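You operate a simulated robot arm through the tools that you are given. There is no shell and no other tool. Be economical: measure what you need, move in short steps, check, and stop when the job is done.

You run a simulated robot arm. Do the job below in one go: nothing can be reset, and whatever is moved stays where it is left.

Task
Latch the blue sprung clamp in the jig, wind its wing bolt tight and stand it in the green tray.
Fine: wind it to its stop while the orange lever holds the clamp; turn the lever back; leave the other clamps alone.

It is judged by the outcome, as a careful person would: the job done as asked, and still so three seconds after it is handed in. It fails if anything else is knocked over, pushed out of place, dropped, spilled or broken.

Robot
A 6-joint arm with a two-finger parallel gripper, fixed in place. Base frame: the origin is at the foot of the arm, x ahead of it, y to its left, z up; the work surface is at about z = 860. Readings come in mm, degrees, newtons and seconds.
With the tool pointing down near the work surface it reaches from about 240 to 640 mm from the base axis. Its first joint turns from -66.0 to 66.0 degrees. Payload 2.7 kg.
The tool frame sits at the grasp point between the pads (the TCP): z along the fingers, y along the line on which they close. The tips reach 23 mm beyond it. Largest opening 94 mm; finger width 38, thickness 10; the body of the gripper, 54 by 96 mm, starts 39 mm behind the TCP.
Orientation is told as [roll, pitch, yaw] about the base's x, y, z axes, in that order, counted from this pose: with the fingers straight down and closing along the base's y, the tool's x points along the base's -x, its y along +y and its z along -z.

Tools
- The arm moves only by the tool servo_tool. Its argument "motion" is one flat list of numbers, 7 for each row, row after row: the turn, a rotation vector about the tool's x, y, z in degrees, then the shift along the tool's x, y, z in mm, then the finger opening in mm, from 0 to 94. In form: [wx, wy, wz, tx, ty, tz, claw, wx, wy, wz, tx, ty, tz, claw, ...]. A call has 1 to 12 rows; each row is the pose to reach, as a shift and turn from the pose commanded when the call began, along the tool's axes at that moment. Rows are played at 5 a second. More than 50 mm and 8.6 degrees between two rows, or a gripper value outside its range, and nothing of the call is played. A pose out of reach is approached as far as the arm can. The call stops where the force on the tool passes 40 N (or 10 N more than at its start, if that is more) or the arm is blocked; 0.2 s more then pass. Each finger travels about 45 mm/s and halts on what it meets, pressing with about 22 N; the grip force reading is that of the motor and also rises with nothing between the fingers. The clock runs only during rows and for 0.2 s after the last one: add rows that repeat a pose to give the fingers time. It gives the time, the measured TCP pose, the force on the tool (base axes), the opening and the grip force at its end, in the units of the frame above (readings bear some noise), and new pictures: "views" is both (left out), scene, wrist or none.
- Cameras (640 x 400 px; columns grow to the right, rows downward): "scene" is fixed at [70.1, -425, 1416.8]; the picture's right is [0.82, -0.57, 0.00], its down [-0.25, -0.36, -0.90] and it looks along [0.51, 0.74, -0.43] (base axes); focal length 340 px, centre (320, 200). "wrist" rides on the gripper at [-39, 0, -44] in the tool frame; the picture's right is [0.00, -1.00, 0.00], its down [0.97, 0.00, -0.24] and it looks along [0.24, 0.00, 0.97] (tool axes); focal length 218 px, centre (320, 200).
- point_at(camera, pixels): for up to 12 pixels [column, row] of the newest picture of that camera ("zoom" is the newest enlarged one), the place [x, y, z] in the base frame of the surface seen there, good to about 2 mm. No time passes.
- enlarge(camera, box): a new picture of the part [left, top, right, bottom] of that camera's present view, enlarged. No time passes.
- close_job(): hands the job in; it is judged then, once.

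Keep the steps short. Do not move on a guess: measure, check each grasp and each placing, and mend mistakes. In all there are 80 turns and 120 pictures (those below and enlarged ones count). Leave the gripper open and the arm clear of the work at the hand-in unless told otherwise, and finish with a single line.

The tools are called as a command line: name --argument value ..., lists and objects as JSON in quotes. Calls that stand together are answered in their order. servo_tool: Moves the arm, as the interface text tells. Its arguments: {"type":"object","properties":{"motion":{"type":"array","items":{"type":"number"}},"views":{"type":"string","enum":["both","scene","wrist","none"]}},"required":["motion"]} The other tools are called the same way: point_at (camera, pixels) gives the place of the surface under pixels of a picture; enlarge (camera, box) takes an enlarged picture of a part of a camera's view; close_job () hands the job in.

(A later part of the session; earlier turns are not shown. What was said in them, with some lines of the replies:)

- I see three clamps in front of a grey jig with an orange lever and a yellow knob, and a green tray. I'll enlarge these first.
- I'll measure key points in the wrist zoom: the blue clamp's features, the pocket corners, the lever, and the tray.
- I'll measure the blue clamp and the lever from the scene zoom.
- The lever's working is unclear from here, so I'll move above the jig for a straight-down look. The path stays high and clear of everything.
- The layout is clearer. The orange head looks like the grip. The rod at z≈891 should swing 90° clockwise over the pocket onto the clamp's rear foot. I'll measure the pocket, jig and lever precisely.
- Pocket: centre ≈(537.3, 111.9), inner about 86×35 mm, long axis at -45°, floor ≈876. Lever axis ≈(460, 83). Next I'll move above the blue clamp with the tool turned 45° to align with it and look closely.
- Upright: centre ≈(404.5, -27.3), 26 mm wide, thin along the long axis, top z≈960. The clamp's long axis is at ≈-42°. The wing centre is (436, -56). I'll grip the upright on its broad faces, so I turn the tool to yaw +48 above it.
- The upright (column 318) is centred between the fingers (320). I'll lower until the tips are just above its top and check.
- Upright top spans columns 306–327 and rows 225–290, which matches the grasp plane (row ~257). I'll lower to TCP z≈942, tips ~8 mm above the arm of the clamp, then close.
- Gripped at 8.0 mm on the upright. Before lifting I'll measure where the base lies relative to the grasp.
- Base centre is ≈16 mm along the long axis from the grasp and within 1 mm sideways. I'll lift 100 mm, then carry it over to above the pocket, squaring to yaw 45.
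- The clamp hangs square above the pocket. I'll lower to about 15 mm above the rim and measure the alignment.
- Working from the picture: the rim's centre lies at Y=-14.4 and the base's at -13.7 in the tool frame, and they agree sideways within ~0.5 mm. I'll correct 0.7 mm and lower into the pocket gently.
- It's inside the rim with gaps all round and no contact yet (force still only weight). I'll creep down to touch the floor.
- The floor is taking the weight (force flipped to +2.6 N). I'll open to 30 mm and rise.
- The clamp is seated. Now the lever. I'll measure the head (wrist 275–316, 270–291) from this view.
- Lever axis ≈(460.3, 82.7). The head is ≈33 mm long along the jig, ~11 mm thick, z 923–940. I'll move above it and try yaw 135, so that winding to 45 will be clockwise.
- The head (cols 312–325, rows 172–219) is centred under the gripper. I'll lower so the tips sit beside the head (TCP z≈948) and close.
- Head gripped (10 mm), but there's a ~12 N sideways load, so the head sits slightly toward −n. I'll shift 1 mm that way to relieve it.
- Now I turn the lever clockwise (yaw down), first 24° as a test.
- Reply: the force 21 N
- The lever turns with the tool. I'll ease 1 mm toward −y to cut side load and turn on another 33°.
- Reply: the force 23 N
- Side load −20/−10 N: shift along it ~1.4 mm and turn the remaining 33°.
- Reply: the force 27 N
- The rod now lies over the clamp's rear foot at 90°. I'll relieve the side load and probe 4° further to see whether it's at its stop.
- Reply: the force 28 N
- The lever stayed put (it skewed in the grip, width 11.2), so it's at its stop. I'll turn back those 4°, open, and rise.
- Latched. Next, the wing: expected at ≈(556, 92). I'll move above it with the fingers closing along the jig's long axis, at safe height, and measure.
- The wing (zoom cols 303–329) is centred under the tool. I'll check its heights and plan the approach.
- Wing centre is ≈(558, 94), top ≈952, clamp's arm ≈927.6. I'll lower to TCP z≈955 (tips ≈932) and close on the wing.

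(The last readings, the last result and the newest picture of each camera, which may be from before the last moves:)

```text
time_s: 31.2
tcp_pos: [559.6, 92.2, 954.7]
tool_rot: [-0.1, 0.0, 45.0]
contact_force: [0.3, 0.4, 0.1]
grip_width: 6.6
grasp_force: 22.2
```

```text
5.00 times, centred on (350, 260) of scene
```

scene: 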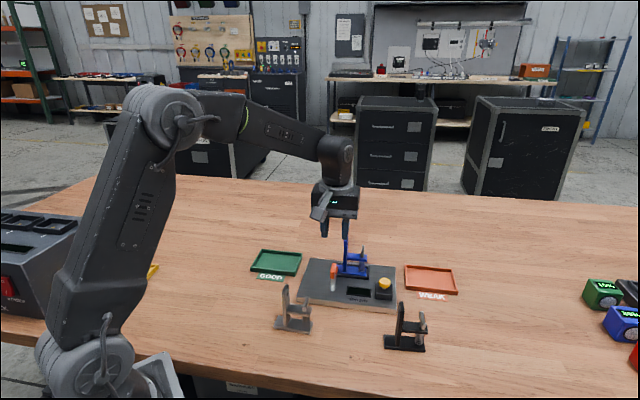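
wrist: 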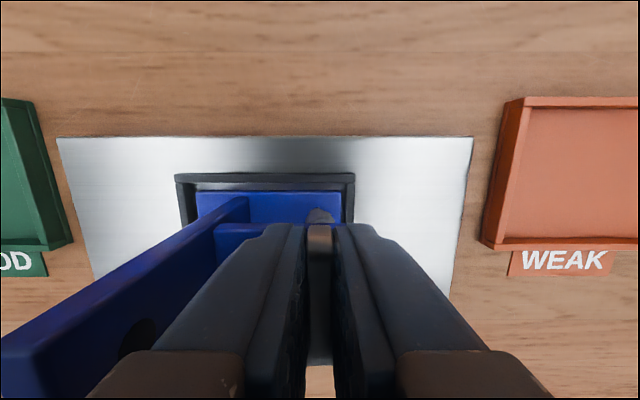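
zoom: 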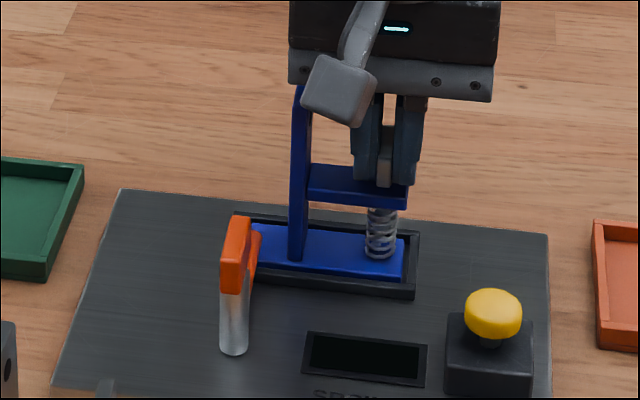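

Wing gripped (6.6 mm), no side load. I'll wind clockwise (from above), first 28° as a test.

servo_tool --motion '[0, 0, 7, 0, 0, 0, 0, 0, 0, 14, 0, 0, 0, 0, 0, 0, 21, 0, 0, 0, 0, 0, 0, 28, 0, 0, 0, 0, 0, 0, 28, 0, 0, 0, 0]' --views "wrist"

enlarge --camera "scene" --box '[290, 220, 410, 300]'

```text
time_s: 32.4
tcp_pos: [558.4, 92.8, 956.3]
tool_rot: [-0.2, -0.1, 17.0]
contact_force: [0.2, 0.3, -0.1]
grip_width: 6.7
grasp_force: 21.8
```

wrist: 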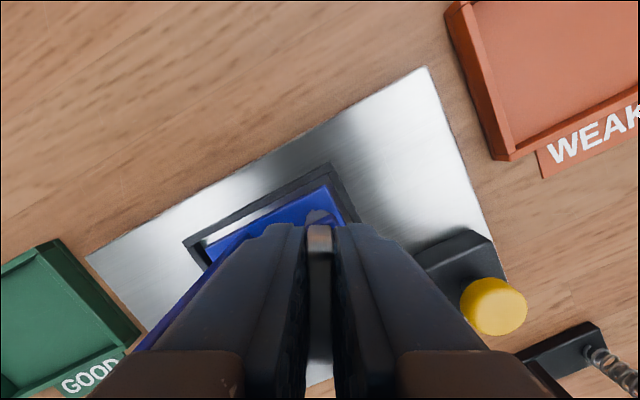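

```text
5.00 times, centred on (350, 260) of scene
```

zoom: 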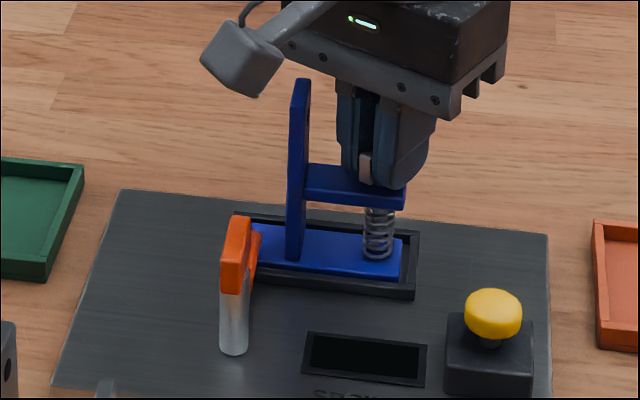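

The wing turns freely. I'll continue 84° clockwise.

servo_tool --motion '[0, 0, 7, 0, 0, 0, 0, 0, 0, 14, 0, 0, 0, 0, 0, 0, 21, 0, 0, 0, 0, 0, 0, 28, 0, 0, 0, 0, 0, 0, 35, 0, 0, 0, 0, 0, 0, 42, 0, 0, 0, 0, 0, 0, 49, 0, 0, 0, 0, 0, 0, 56, 0, 0, 0, 0, 0, 0, 63, 0, 0, 0, 0, 0, 0, 70, 0, 0, 0, 0, 0, 0, 77, 0, 0, 0, 0, 0, 0, 84, 0, 0, 0, 0]' --views "wrist"

enlarge --camera "scene" --box '[290, 220, 410, 300]'

```text
time_s: 35.0
tcp_pos: [558.0, 92.6, 954.8]
tool_rot: [0.1, -0.2, -67.3]
contact_force: [-0.6, -0.5, 0.1]
grip_width: 6.6
grasp_force: 22.3
```

wrist: 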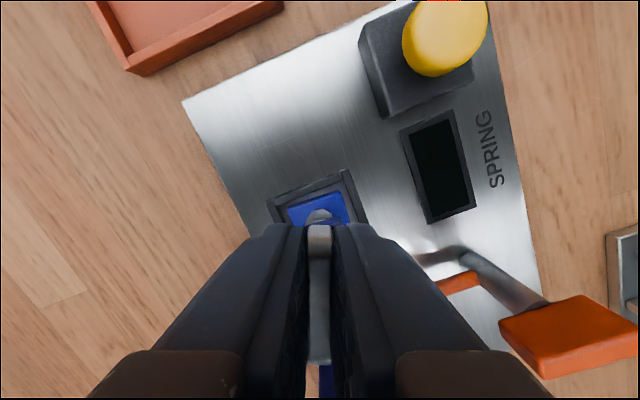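

```text
5.00 times, centred on (350, 260) of scene
```

zoom: 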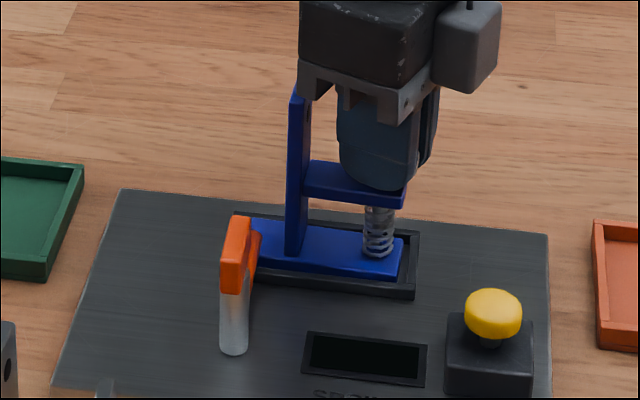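

Still free. Continue another 63°, toward yaw −130.

servo_tool --motion '[0, 0, 7, 0, 0, 0, 0, 0, 0, 14, 0, 0, 0, 0, 0, 0, 21, 0, 0, 0, 0, 0, 0, 28, 0, 0, 0, 0, 0, 0, 35, 0, 0, 0, 0, 0, 0, 42, 0, 0, 0, 0, 0, 0, 49, 0, 0, 0, 0, 0, 0, 56, 0, 0, 0, 0, 0, 0, 63, 0, 0, 0, 0, 0, 0, 63, 0, 0, 0, 0]' --views "wrist"

enlarge --camera "scene" --box '[290, 220, 410, 300]'

```text
time_s: 37.2
tcp_pos: [558.3, 92.6, 956.4]
tool_rot: [0.1, 0.0, -130.1]
contact_force: [-4.6, -1.8, 0.2]
grip_width: 17.1
grasp_force: 22.1
```

wrist: 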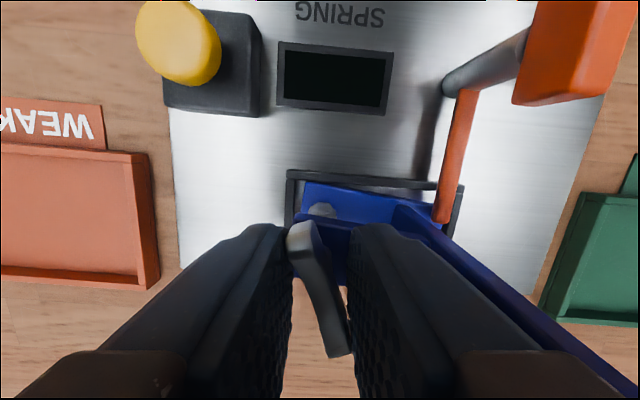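

```text
5.00 times, centred on (350, 260) of scene
```

zoom: 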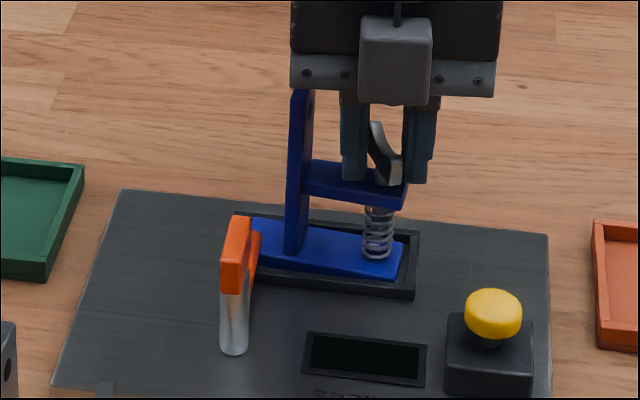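

The wing has stopped turning (it's skewed in the grip, width 17). I'll measure its angle to decide whether that's the stop.

enlarge --camera "wrist" --box '[260, 200, 400, 370]'

point_at --camera "wrist" --pixels '[[300, 238], [338, 345], [312, 265], [325, 300]]'

```text
2.35 times, centred on (330, 285) of wrist
```

zoom: 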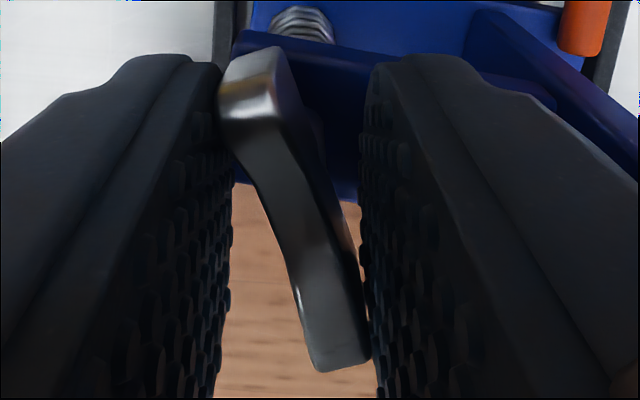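

```text
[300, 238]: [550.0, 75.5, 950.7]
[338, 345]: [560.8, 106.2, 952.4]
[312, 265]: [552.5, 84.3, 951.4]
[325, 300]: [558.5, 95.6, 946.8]
```

The wing lies at the equivalent of yaw −109 (lagging 20°). I'll open a bit, realign to −109, regrip and confirm the stop.

servo_tool --motion '[0, 0, 0, 0, 0, 0, 26, 0, 0, 0, 0, 0, 0, 28, 0, 0, -7, 0, 0, 0, 28, 0, 0, -14, 0, 0, 0, 28, 0, 0, -20.6, 0, 0, 0, 28, 0, 0, -20.6, 0, 0, 0, 15, 0, 0, -20.6, 0, 0, 0, 4, 0, 0, -20.6, 0, 0, 0, 0, 0, 0, -20.6, 0, 0, 0, 0]' --views "wrist"

```text
time_s: 39.2
tcp_pos: [557.7, 93.0, 956.2]
tool_rot: [0.1, -0.1, -109.4]
contact_force: [-0.9, -0.3, 0.6]
grip_width: 6.7
grasp_force: 22.3
```

wrist: 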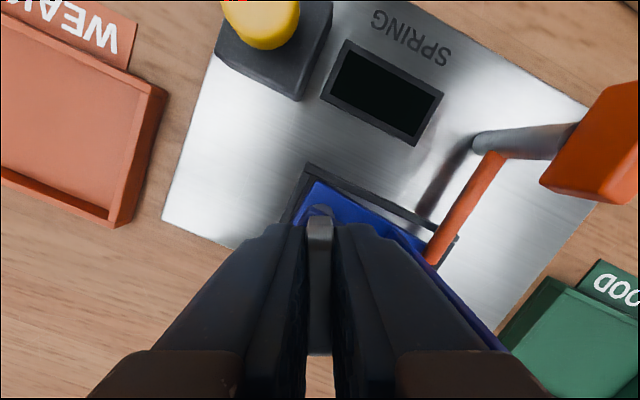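

Regripped flush at 6.7 mm. I'll turn 8° more, watching the width: if it skews right away, this is the stop.

servo_tool --motion '[0, 0, 4, 0, 0, 0, 0, 0, 0, 8, 0, 0, 0, 0, 0, 0, 8, 0, 0, 0, 0, 0, 0, 8, 0, 0, 0, 0]' --views "wrist"

point_at --camera "wrist" --pixels '[[316, 235], [322, 340]]'

enlarge --camera "wrist" --box '[260, 200, 400, 370]'

```text
time_s: 40.2
tcp_pos: [557.8, 92.5, 954.4]
tool_rot: [0.3, 0.0, -117.5]
contact_force: [-7.1, -6.0, 7.0]
grip_width: 9.8
grasp_force: 21.8
```

wrist: 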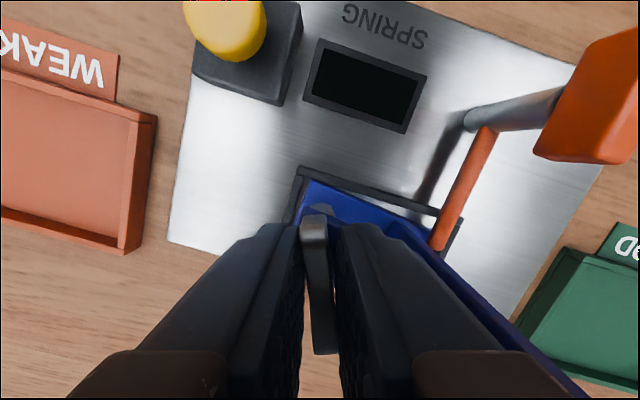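

```text
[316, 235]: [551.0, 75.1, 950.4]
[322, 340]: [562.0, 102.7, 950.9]
```

```text
2.35 times, centred on (330, 285) of wrist
```

zoom: 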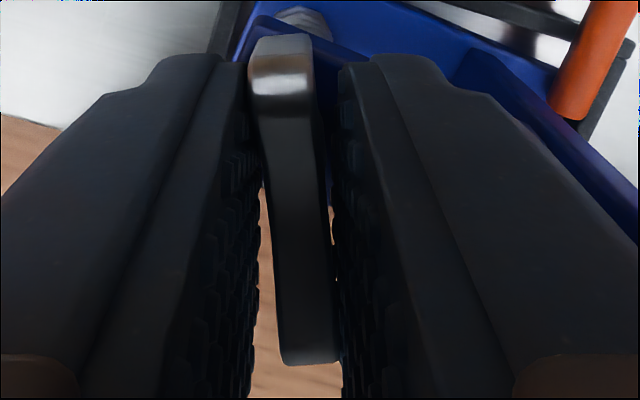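

The width jumped to 9.8 and the wing stayed at ≈69–70°, so this is a firm stop and the bolt is tight. I'll open without dragging and rise.

servo_tool --motion '[0, 0, 0, 0, 0, 0, 16, 0, 0, -7, 0, 0, 0, 28, 0, 0, -8, 0, 0, 0, 30, 0, 0, -8, 0, 0, 0, 30, 0, 0, -8, 0, 0, -30, 30, 0, 0, -8, 0, 0, -70, 32, 0, 0, -8, 0, 0, -92, 32, 0, 0, -8, 0, 0, -92, 32]'

enlarge --camera "scene" --box '[290, 220, 410, 300]'

```text
time_s: 42.0
tcp_pos: [559.9, 93.3, 1046.7]
tool_rot: [0.2, 0.0, -109.4]
contact_force: [-0.2, -0.9, 0.2]
grip_width: 32.1
grasp_force: 0.2
```

scene: 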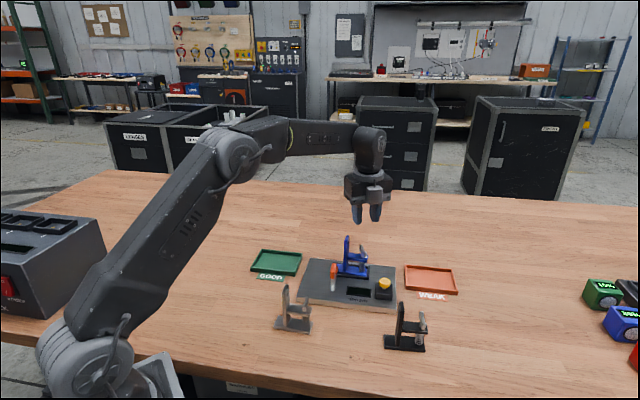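
wrist: 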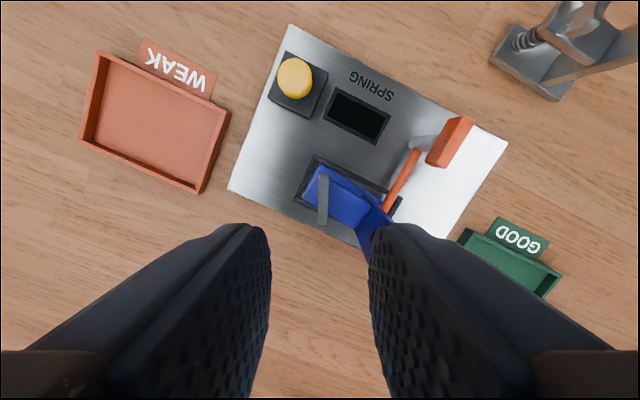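

```text
5.00 times, centred on (350, 260) of scene
```

zoom: 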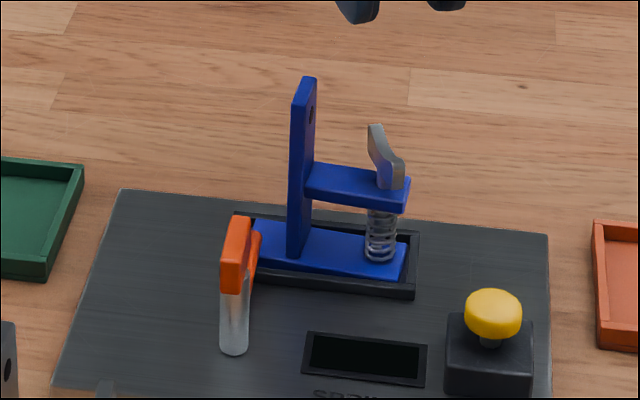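

The bolt is wound and the wing stayed put. Now to the lever: above its head at yaw −135, so that turning it back counter-clockwise ends at −45.

servo_tool --motion '[0, 0, 6.4, -10, -22, 0, 40, 0, 0, 12.8, -21, -44, 0, 40, 0, 0, 19.2, -32, -66, 0, 40, 0, 0, 25.6, -42.4, -88.9, 0, 40, 0, 0, 25.6, -42.4, -88.9, 0, 40]' --views "wrist"

enlarge --camera "wrist" --box '[240, 120, 440, 245]'

```text
time_s: 43.2
tcp_pos: [460.3, 82.0, 1048.1]
tool_rot: [0.1, 0.1, -135.1]
contact_force: [0.4, 0.0, -0.8]
grip_width: 39.9
grasp_force: 0.0
```

wrist: 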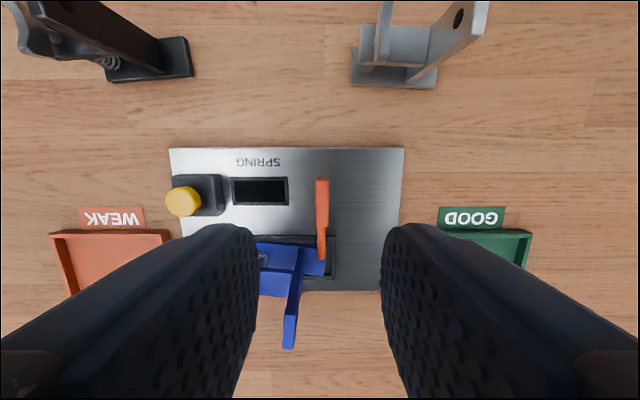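

```text
3.20 times, centred on (340, 182) of wrist
```

zoom: 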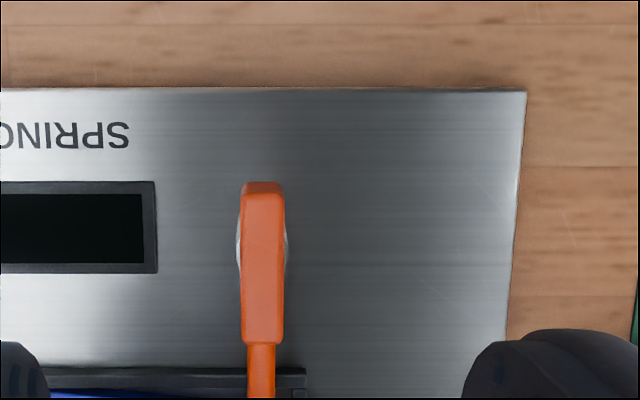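

The head is 1.3 mm to image right; I'll correct, lower to z≈948, and close.

servo_tool --motion '[0, 0, 0, 0, -1.3, 40, 40, 0, 0, 0, 0, -1.3, 75, 40, 0, 0, 0, 0, -1.3, 99.6, 40, 0, 0, 0, 0, -1.3, 99.6, 40, 0, 0, 0, 0, -1.3, 99.6, 25, 0, 0, 0, 0, -1.3, 99.6, 14, 0, 0, 0, 0, -1.3, 99.6, 6, 0, 0, 0, 0, -1.3, 99.6, 0, 0, 0, 0, 0, -1.3, 99.6, 0]' --views "wrist"

```text
time_s: 45.2
tcp_pos: [459.7, 84.4, 948.5]
tool_rot: [0.2, 0.0, -135.0]
contact_force: [4.6, -3.8, -4.0]
grip_width: 10.0
grasp_force: 44.6
```

wrist: 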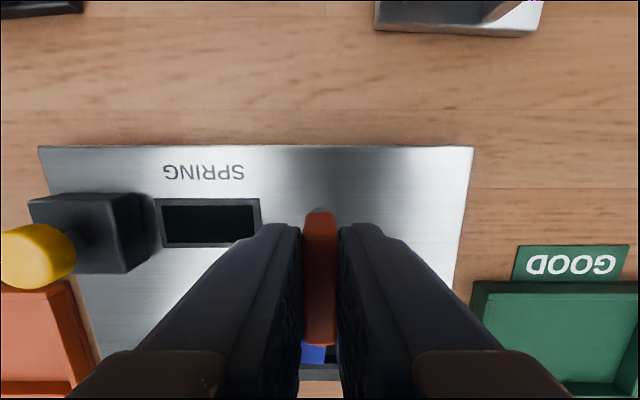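

Gripped with little side load. I'll turn counter-clockwise, 42° first.

servo_tool --motion '[0, 0, -7, 0, 0, 0, 0, 0, 0, -14, 0, 0, 0, 0, 0, 0, -21, 0, 0, 0, 0, 0, 0, -28, 0, 0, 0, 0, 0, 0, -35, 0, 0, 0, 0, 0, 0, -42, 0, 0, 0, 0, 0, 0, -42, 0, 0, 0, 0]' --views "wrist"

```text
time_s: 46.8
tcp_pos: [461.6, 83.1, 947.7]
tool_rot: [0.3, 0.0, -92.8]
contact_force: [16.6, -4.8, 1.3]
grip_width: 9.6
grasp_force: 44.7
```

wrist: 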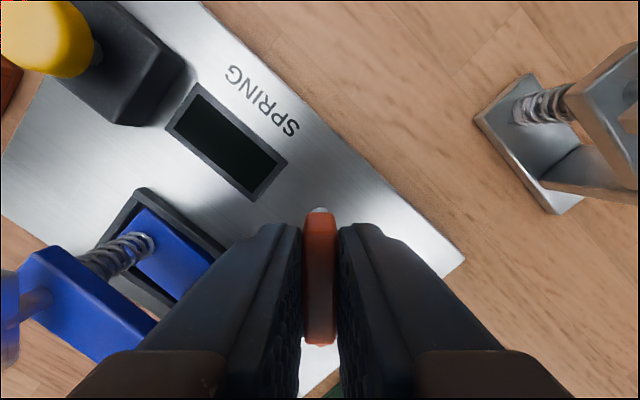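

The lever follows. I'll ease 0.8 mm toward +x and turn the remaining 48°.

servo_tool --motion '[0, 0, 0, 0, 0.8, 0, 0, 0, 0, -8, 0, 0.8, 0, 0, 0, 0, -16, 0, 0.8, 0, 0, 0, 0, -24, 0, 0.8, 0, 0, 0, 0, -32, 0, 0.8, 0, 0, 0, 0, -40, 0, 0.8, 0, 0, 0, 0, -48, 0, 0.8, 0, 0, 0, 0, -48, 0, 0.8, 0, 0]' --views "wrist"

enlarge --camera "scene" --box '[290, 230, 410, 310]'

```text
time_s: 48.6
tcp_pos: [461.3, 83.3, 948.4]
tool_rot: [0.2, -0.2, -44.9]
contact_force: [6.3, 14.6, 18.8]
grip_width: 9.9
grasp_force: 44.9
```

wrist: 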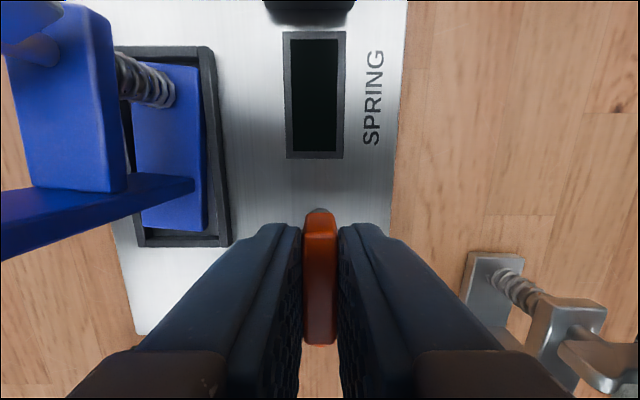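

```text
5.00 times, centred on (350, 270) of scene
```

zoom: 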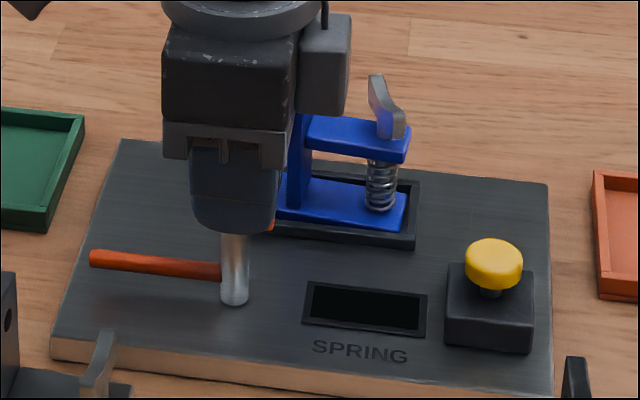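

The lever is back: the rod tip is at the same pixel as at the start. I'll open and rise.

servo_tool --motion '[0, 0, 0, 0, 0, 0, 12, 0, 0, 0, 0, 0, 0, 26, 0, 0, 0, 0, 0, 0, 34, 0, 0, 0, 0, 0, 0, 34, 0, 0, 0, 0, 0, -30, 34, 0, 0, 0, 0, 0, -70, 34, 0, 0, 0, 0, 0, -110, 34, 0, 0, 0, 0, 0, -110, 34]' --views "wrist"

enlarge --camera "scene" --box '[290, 230, 410, 310]'

```text
time_s: 50.4
tcp_pos: [459.4, 83.0, 1060.1]
tool_rot: [0.0, 0.0, -44.9]
contact_force: [-0.4, -0.3, 0.5]
grip_width: 34.0
grasp_force: 0.1
```

wrist: 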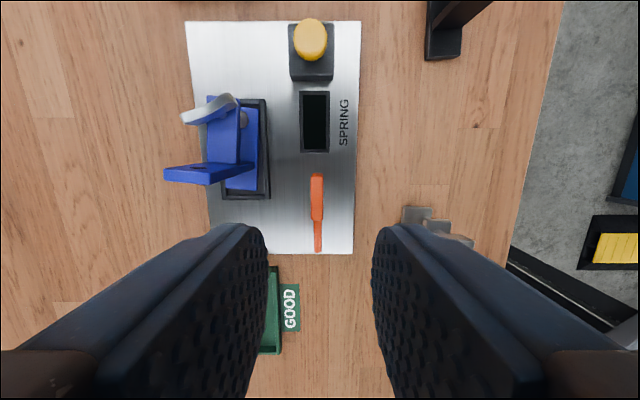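

```text
5.00 times, centred on (350, 270) of scene
```

zoom: 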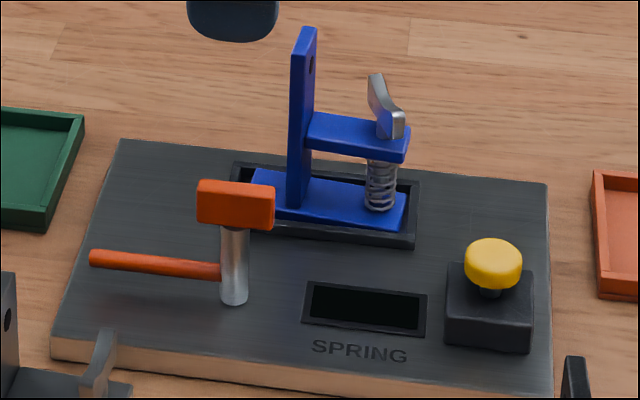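

Everything's clear. I'll measure the clamp's upright again, as it may have turned slightly in the pocket.

enlarge --camera "wrist" --box '[150, 80, 290, 210]'

```text
3.08 times, centred on (220, 145) of wrist
```

zoom: 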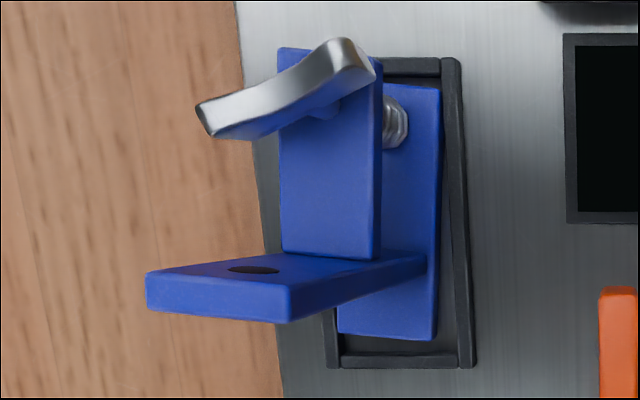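

point_at --camera "zoom" --pixels '[[150, 280], [286, 292], [152, 306], [286, 316], [218, 298], [437, 95], [431, 330], [345, 330], [290, 60], [285, 245], [374, 250]]'

```text
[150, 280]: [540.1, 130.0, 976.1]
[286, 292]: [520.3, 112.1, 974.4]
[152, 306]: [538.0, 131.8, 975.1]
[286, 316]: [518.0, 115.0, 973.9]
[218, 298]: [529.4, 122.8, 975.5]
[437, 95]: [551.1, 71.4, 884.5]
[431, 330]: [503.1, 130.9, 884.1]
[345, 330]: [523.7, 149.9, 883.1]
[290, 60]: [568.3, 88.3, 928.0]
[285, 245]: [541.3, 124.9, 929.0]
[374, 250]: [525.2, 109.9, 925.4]
```

Upright centre is ≈(529, 122), top z≈975, and the clamp is turned to ≈−50° long axis. I'll go above it with yaw 40.

servo_tool --motion '[0, 0, -7.1, -2, 6, 0, 30, 0, 0, -14.2, -4, 13, 0, 28, 0, 0, -21.3, -5, 19, 0, 28, 0, 0, -28.4, -7, 25, 0, 28, 0, 0, -35.5, -9, 32, 0, 28, 0, 0, -42.6, -11, 38, 0, 28, 0, 0, -49.7, -13, 45, 0, 28, 0, 0, -56.8, -14, 51, 0, 28, 0, 0, -63.9, -16, 57, 0, 28, 0, 0, -71, -18, 64, 0, 28, 0, 0, -78, -20, 70, 0, 28, 0, 0, -85, -21.4, 76.3, 0, 28]' --views "none"

servo_tool --motion '[0, 0, 0, 0, 0, 25, 28, 0, 0, 0, 0, 0, 53, 28, 0, 0, 0, 0, 0, 53, 28]' --views "wrist"

enlarge --camera "wrist" --box '[240, 150, 440, 310]'

```text
time_s: 53.0
tcp_pos: [527.3, 121.2, 1057.9]
tool_rot: [-0.1, 0.0, 40.0]
contact_force: [0.1, -0.7, -0.1]
grip_width: 28.0
grasp_force: 0.0
```

```text
time_s: 53.8
tcp_pos: [530.0, 121.7, 1003.8]
tool_rot: [-0.1, 0.0, 40.1]
contact_force: [-0.4, -0.1, -0.3]
grip_width: 27.7
grasp_force: 0.0
```

wrist: 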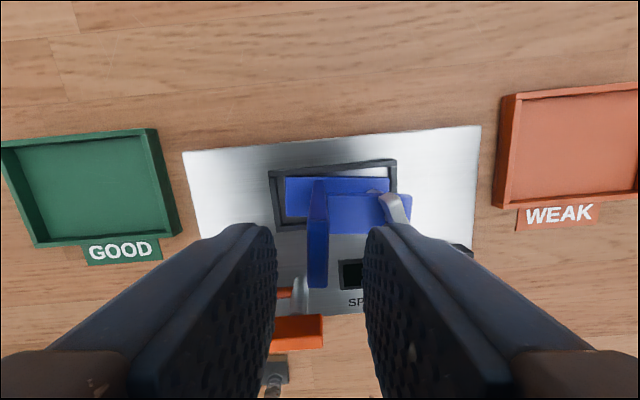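

```text
2.50 times, centred on (340, 230) of wrist
```

zoom: 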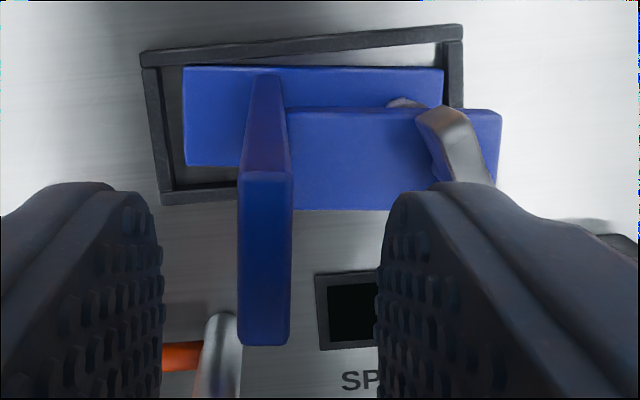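

The base is square to the picture at yaw 40, and the upright is centred to <1 mm. The wing is only ~28 mm from the upright, so I narrow to 22 mm before lowering 47 mm, then close.

servo_tool --motion '[0, 0, 0, 0, 0.6, 0, 22, 0, 0, 0, 0, 0.6, 0, 22, 0, 0, 0, 0, 0.6, 25, 22, 0, 0, 0, 0, 0.6, 46, 22, 0, 0, 0, 0, 0.6, 46, 22, 0, 0, 0, 0, 0.6, 46, 10, 0, 0, 0, 0, 0.6, 46, 0, 0, 0, 0, 0, 0.6, 46, 0]' --views "wrist"

enlarge --camera "scene" --box '[290, 220, 410, 300]'

```text
time_s: 55.6
tcp_pos: [529.3, 122.8, 957.9]
tool_rot: [-0.1, 0.1, 40.0]
contact_force: [-0.5, 0.2, 0.2]
grip_width: 8.2
grasp_force: 22.1
```

wrist: 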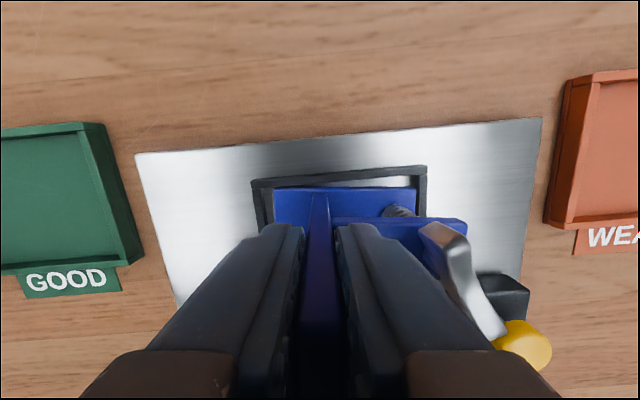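

```text
5.00 times, centred on (350, 260) of scene
```

zoom: 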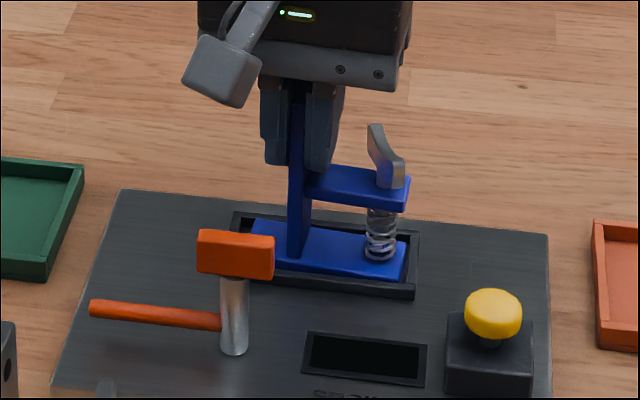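

Gripped at 8.2 mm. I'll lift straight up 100 mm, slowly at first, to clear the rim and lever (bottom at ≈976).

servo_tool --motion '[0, 0, 0, 0, 0, -5, 0, 0, 0, 0, 0, 0, -12, 0, 0, 0, 0, 0, 0, -22, 0, 0, 0, 0, 0, 0, -60, 0, 0, 0, 0, 0, 0, -100, 0, 0, 0, 0, 0, 0, -100, 0]' --views "wrist"

point_at --camera "wrist" --pixels '[[20, 140]]'

```text
time_s: 57.0
tcp_pos: [529.4, 122.5, 1058.2]
tool_rot: [0.0, 0.1, 40.1]
contact_force: [-0.5, -0.3, -2.6]
grip_width: 7.9
grasp_force: 22.3
```

wrist: 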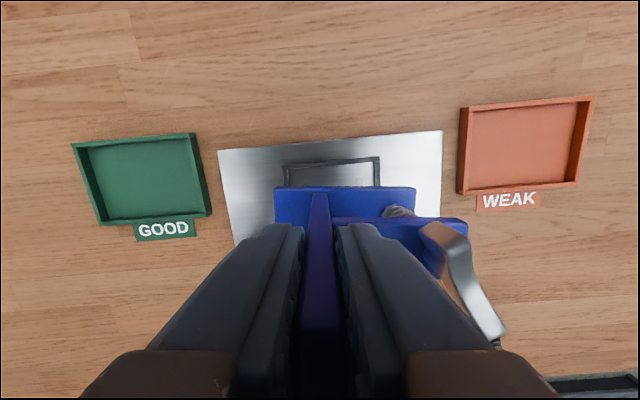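

```text
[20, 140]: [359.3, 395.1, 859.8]
```

Clamp held, weight reads 2.6 N. I'll measure the green tray's corners and floor from this picture.

enlarge --camera "wrist" --box '[60, 120, 230, 250]'

enlarge --camera "scene" --box '[235, 235, 315, 290]'

```text
3.08 times, centred on (145, 185) of wrist
```

zoom: 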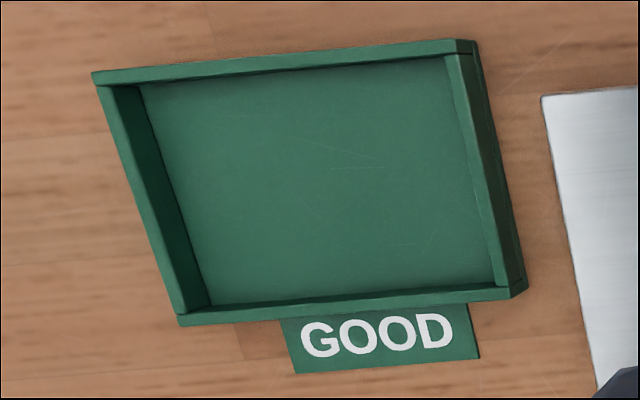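

```text
7.27 times, centred on (275, 262) of scene
```

zoom: 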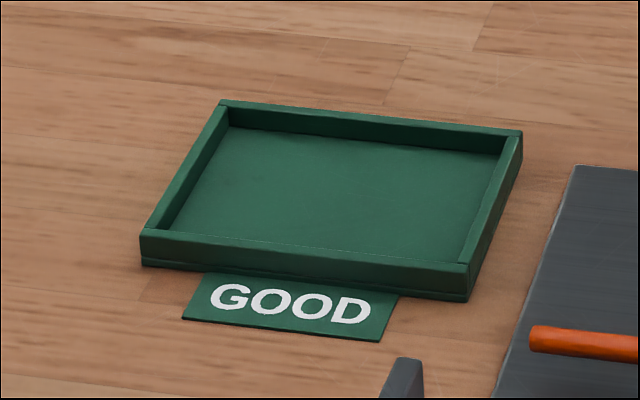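

point_at --camera "zoom" --pixels '[[222, 103], [520, 135], [468, 268], [142, 236], [232, 130], [500, 157], [462, 258], [163, 226], [330, 190]]'

point_at --camera "wrist" --pixels '[[72, 144], [195, 134], [211, 214], [101, 225], [100, 148], [184, 139], [191, 210], [117, 218], [145, 180]]'

```text
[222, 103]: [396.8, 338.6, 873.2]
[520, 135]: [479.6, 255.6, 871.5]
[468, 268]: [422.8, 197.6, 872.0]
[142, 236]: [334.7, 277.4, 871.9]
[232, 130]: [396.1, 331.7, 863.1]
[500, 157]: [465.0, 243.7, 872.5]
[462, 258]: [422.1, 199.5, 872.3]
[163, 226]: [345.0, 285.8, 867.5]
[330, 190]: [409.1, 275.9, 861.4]
```

```text
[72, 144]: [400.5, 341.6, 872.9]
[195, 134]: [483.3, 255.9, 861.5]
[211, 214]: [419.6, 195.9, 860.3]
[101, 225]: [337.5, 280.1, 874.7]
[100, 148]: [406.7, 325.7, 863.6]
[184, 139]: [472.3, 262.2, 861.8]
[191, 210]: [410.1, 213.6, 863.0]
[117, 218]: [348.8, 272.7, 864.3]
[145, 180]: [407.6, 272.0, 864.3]
```

Tray: centre ≈(409.3, 267.8), inner about 108×74 mm, floor ≈863, long axis −45°. I'll carry the clamp there at this height, squaring to yaw 45.

servo_tool --motion '[0, 0, -1, 0, 34, 0, 0, 0, 0, -2, 0, 68, 0, 0, 0, 0, -3, 0, 102, 0, 0, 0, 0, -4, -1, 136, 0, 0, 0, 0, -5, -1, 170, 0, 0, 0, 0, -5, -1.2, 203.8, 0, 0, 0, 0, -5, -1.2, 203.8, 0, 0, 0, 0, -5, -1.2, 203.8, 0, 0]'

```text
time_s: 58.8
tcp_pos: [398.9, 280.6, 1059.3]
tool_rot: [0.0, -0.1, 45.0]
contact_force: [-0.5, 0.2, -3.0]
grip_width: 7.9
grasp_force: 22.0
```

scene: 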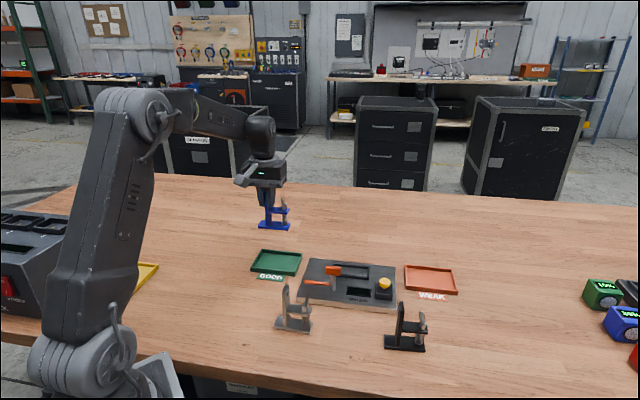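
wrist: 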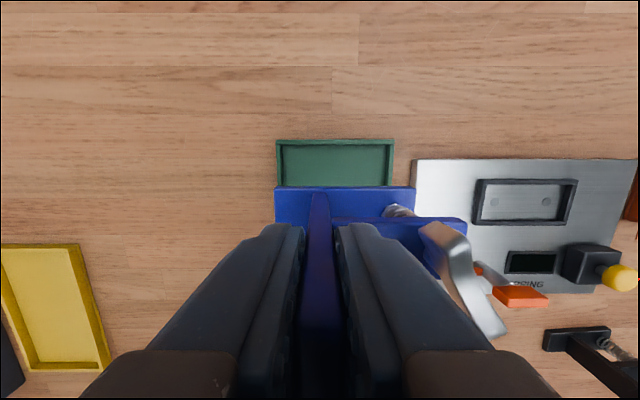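

Over the tray. I'll lower until the base is ~8 mm above the tray's rim and check.

servo_tool --motion '[0, 0, 0, 0, 0, 40, 0, 0, 0, 0, 0, 0, 75, 0, 0, 0, 0, 0, 0, 97, 0, 0, 0, 0, 0, 0, 97, 0]' --views "wrist"

enlarge --camera "scene" --box '[230, 215, 320, 285]'

```text
time_s: 59.8
tcp_pos: [398.3, 279.7, 960.9]
tool_rot: [0.0, 0.0, 45.0]
contact_force: [-0.2, 0.0, -2.4]
grip_width: 8.0
grasp_force: 21.8
```

wrist: 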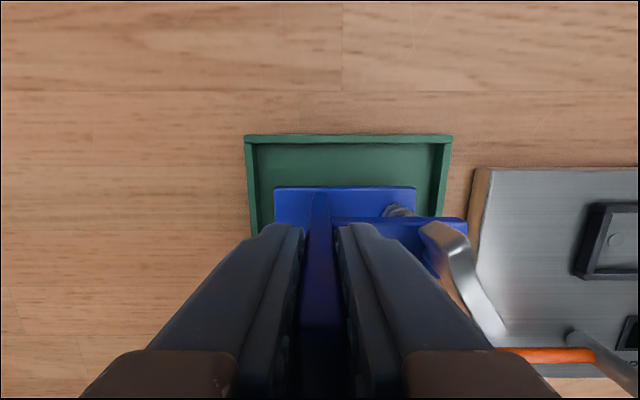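

```text
5.71 times, centred on (275, 250) of scene
```

zoom: 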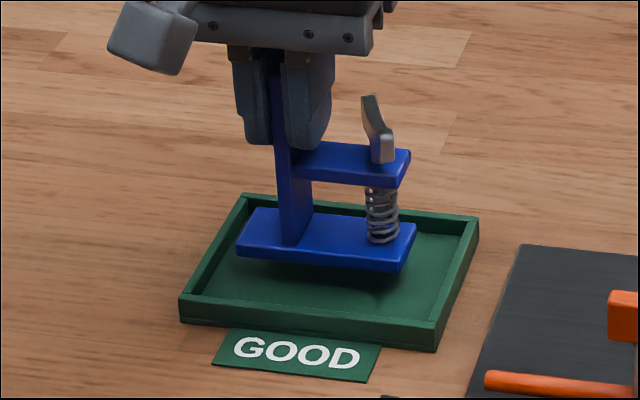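

Well centred in the tray. I'll lower 14 mm, then creep to touch.

servo_tool --motion '[0, 0, 0, 0, 0, 7, 0, 0, 0, 0, 0, 0, 12, 0, 0, 0, 0, 0, 0, 14, 0, 0, 0, 0, 0, 0, 14, 0]' --views "none"

servo_tool --motion '[0, 0, 0, 0, 0, 0.7, 0, 0, 0, 0, 0, 0, 1.4, 0, 0, 0, 0, 0, 0, 1.4, 0]' --views "none"

```text
time_s: 60.8
tcp_pos: [399.1, 278.4, 947.7]
tool_rot: [-0.1, 0.0, 45.0]
contact_force: [-1.4, 0.0, -3.0]
grip_width: 8.1
grasp_force: 22.1
```

```text
time_s: 61.6
tcp_pos: [399.2, 278.7, 946.3]
tool_rot: [0.0, 0.1, 45.0]
contact_force: [-0.4, 0.6, -1.5]
grip_width: 8.0
grasp_force: 21.9
```

Force is just starting to change (−3.0 → −1.5 N). I'll creep another millimetre.

servo_tool --motion '[0, 0, 0, 0, 0, 0.5, 0, 0, 0, 0, 0, 0, 1, 0, 0, 0, 0, 0, 0, 1, 0]' --views "wrist"

enlarge --camera "scene" --box '[230, 215, 320, 285]'

```text
time_s: 62.4
tcp_pos: [398.9, 277.3, 946.0]
tool_rot: [-0.2, -0.3, 45.1]
contact_force: [-3.3, -1.3, 11.0]
grip_width: 8.0
grasp_force: 21.9
```

wrist: 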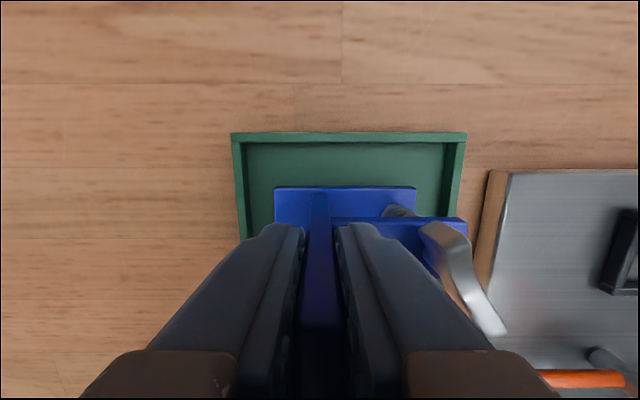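

```text
5.71 times, centred on (275, 250) of scene
```

zoom: 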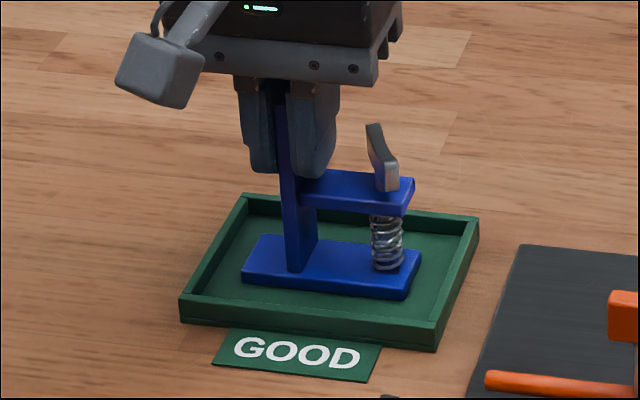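

Standing on the tray floor (11 N). I'll ease up 0.6 mm, open to 22 mm (clear of the wing), and rise.

servo_tool --motion '[0, 0, 0, 0, 0, -0.6, 0, 0, 0, 0, 0, 0, -0.6, 14, 0, 0, 0, 0, 0, -0.6, 22, 0, 0, 0, 0, 0, -0.6, 22, 0, 0, 0, 0, 0, -15, 22, 0, 0, 0, 0, 0, -40, 22, 0, 0, 0, 0, 0, -80, 22, 0, 0, 0, 0, 0, -125, 60, 0, 0, 0, 0, 0, -170, 94, 0, 0, 0, 0, 0, -170, 94]'

enlarge --camera "scene" --box '[230, 220, 470, 370]'

enlarge --camera "wrist" --box '[240, 120, 480, 270]'

```text
time_s: 64.6
tcp_pos: [399.8, 278.0, 1117.3]
tool_rot: [-0.1, 0.1, 45.0]
contact_force: [-0.1, 0.6, 0.1]
grip_width: 92.1
grasp_force: 0.0
```

scene: 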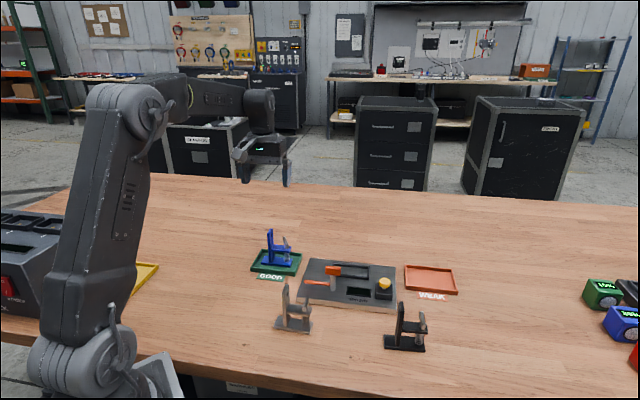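
wrist: 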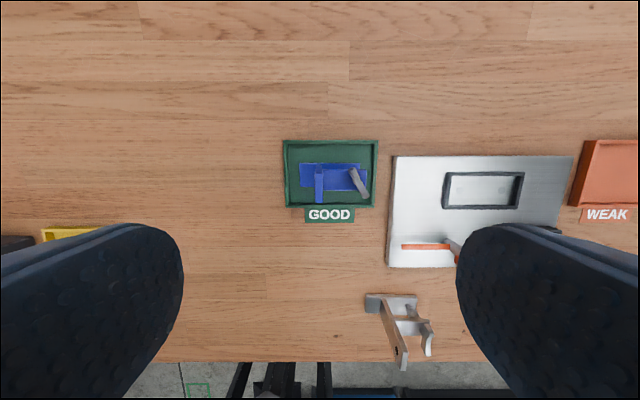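

```text
2.67 times, centred on (350, 295) of scene
```

zoom: 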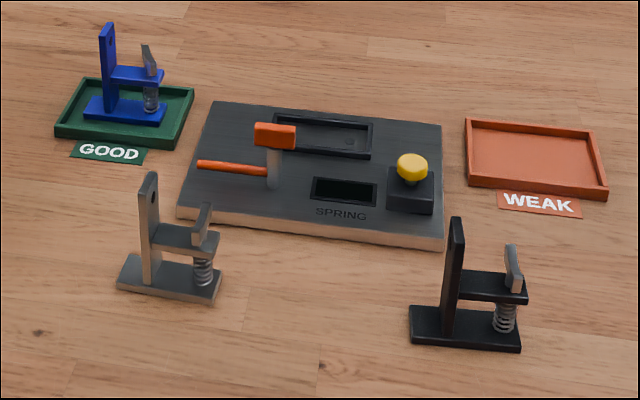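

```text
2.67 times, centred on (360, 195) of wrist
```

zoom: 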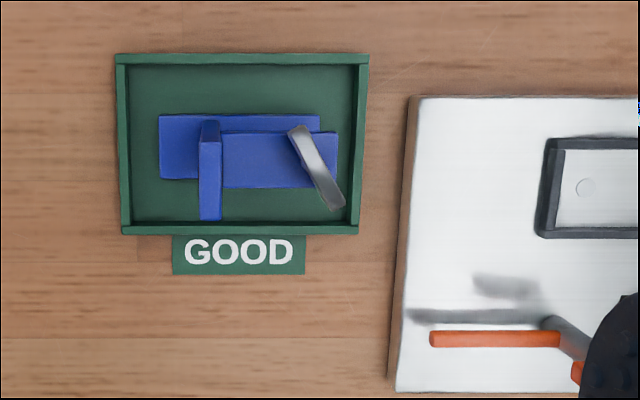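

The blue clamp stands upright in the green tray with its wing at the stop. The lever is back, the other clamps haven't moved, and the gripper is open and clear. Handing in.

close_job

```text
The job is handed in.
```

The blue clamp was latched in the jig, wound tight to its stop and stood in the green tray, with the lever turned back and the other clamps untouched.
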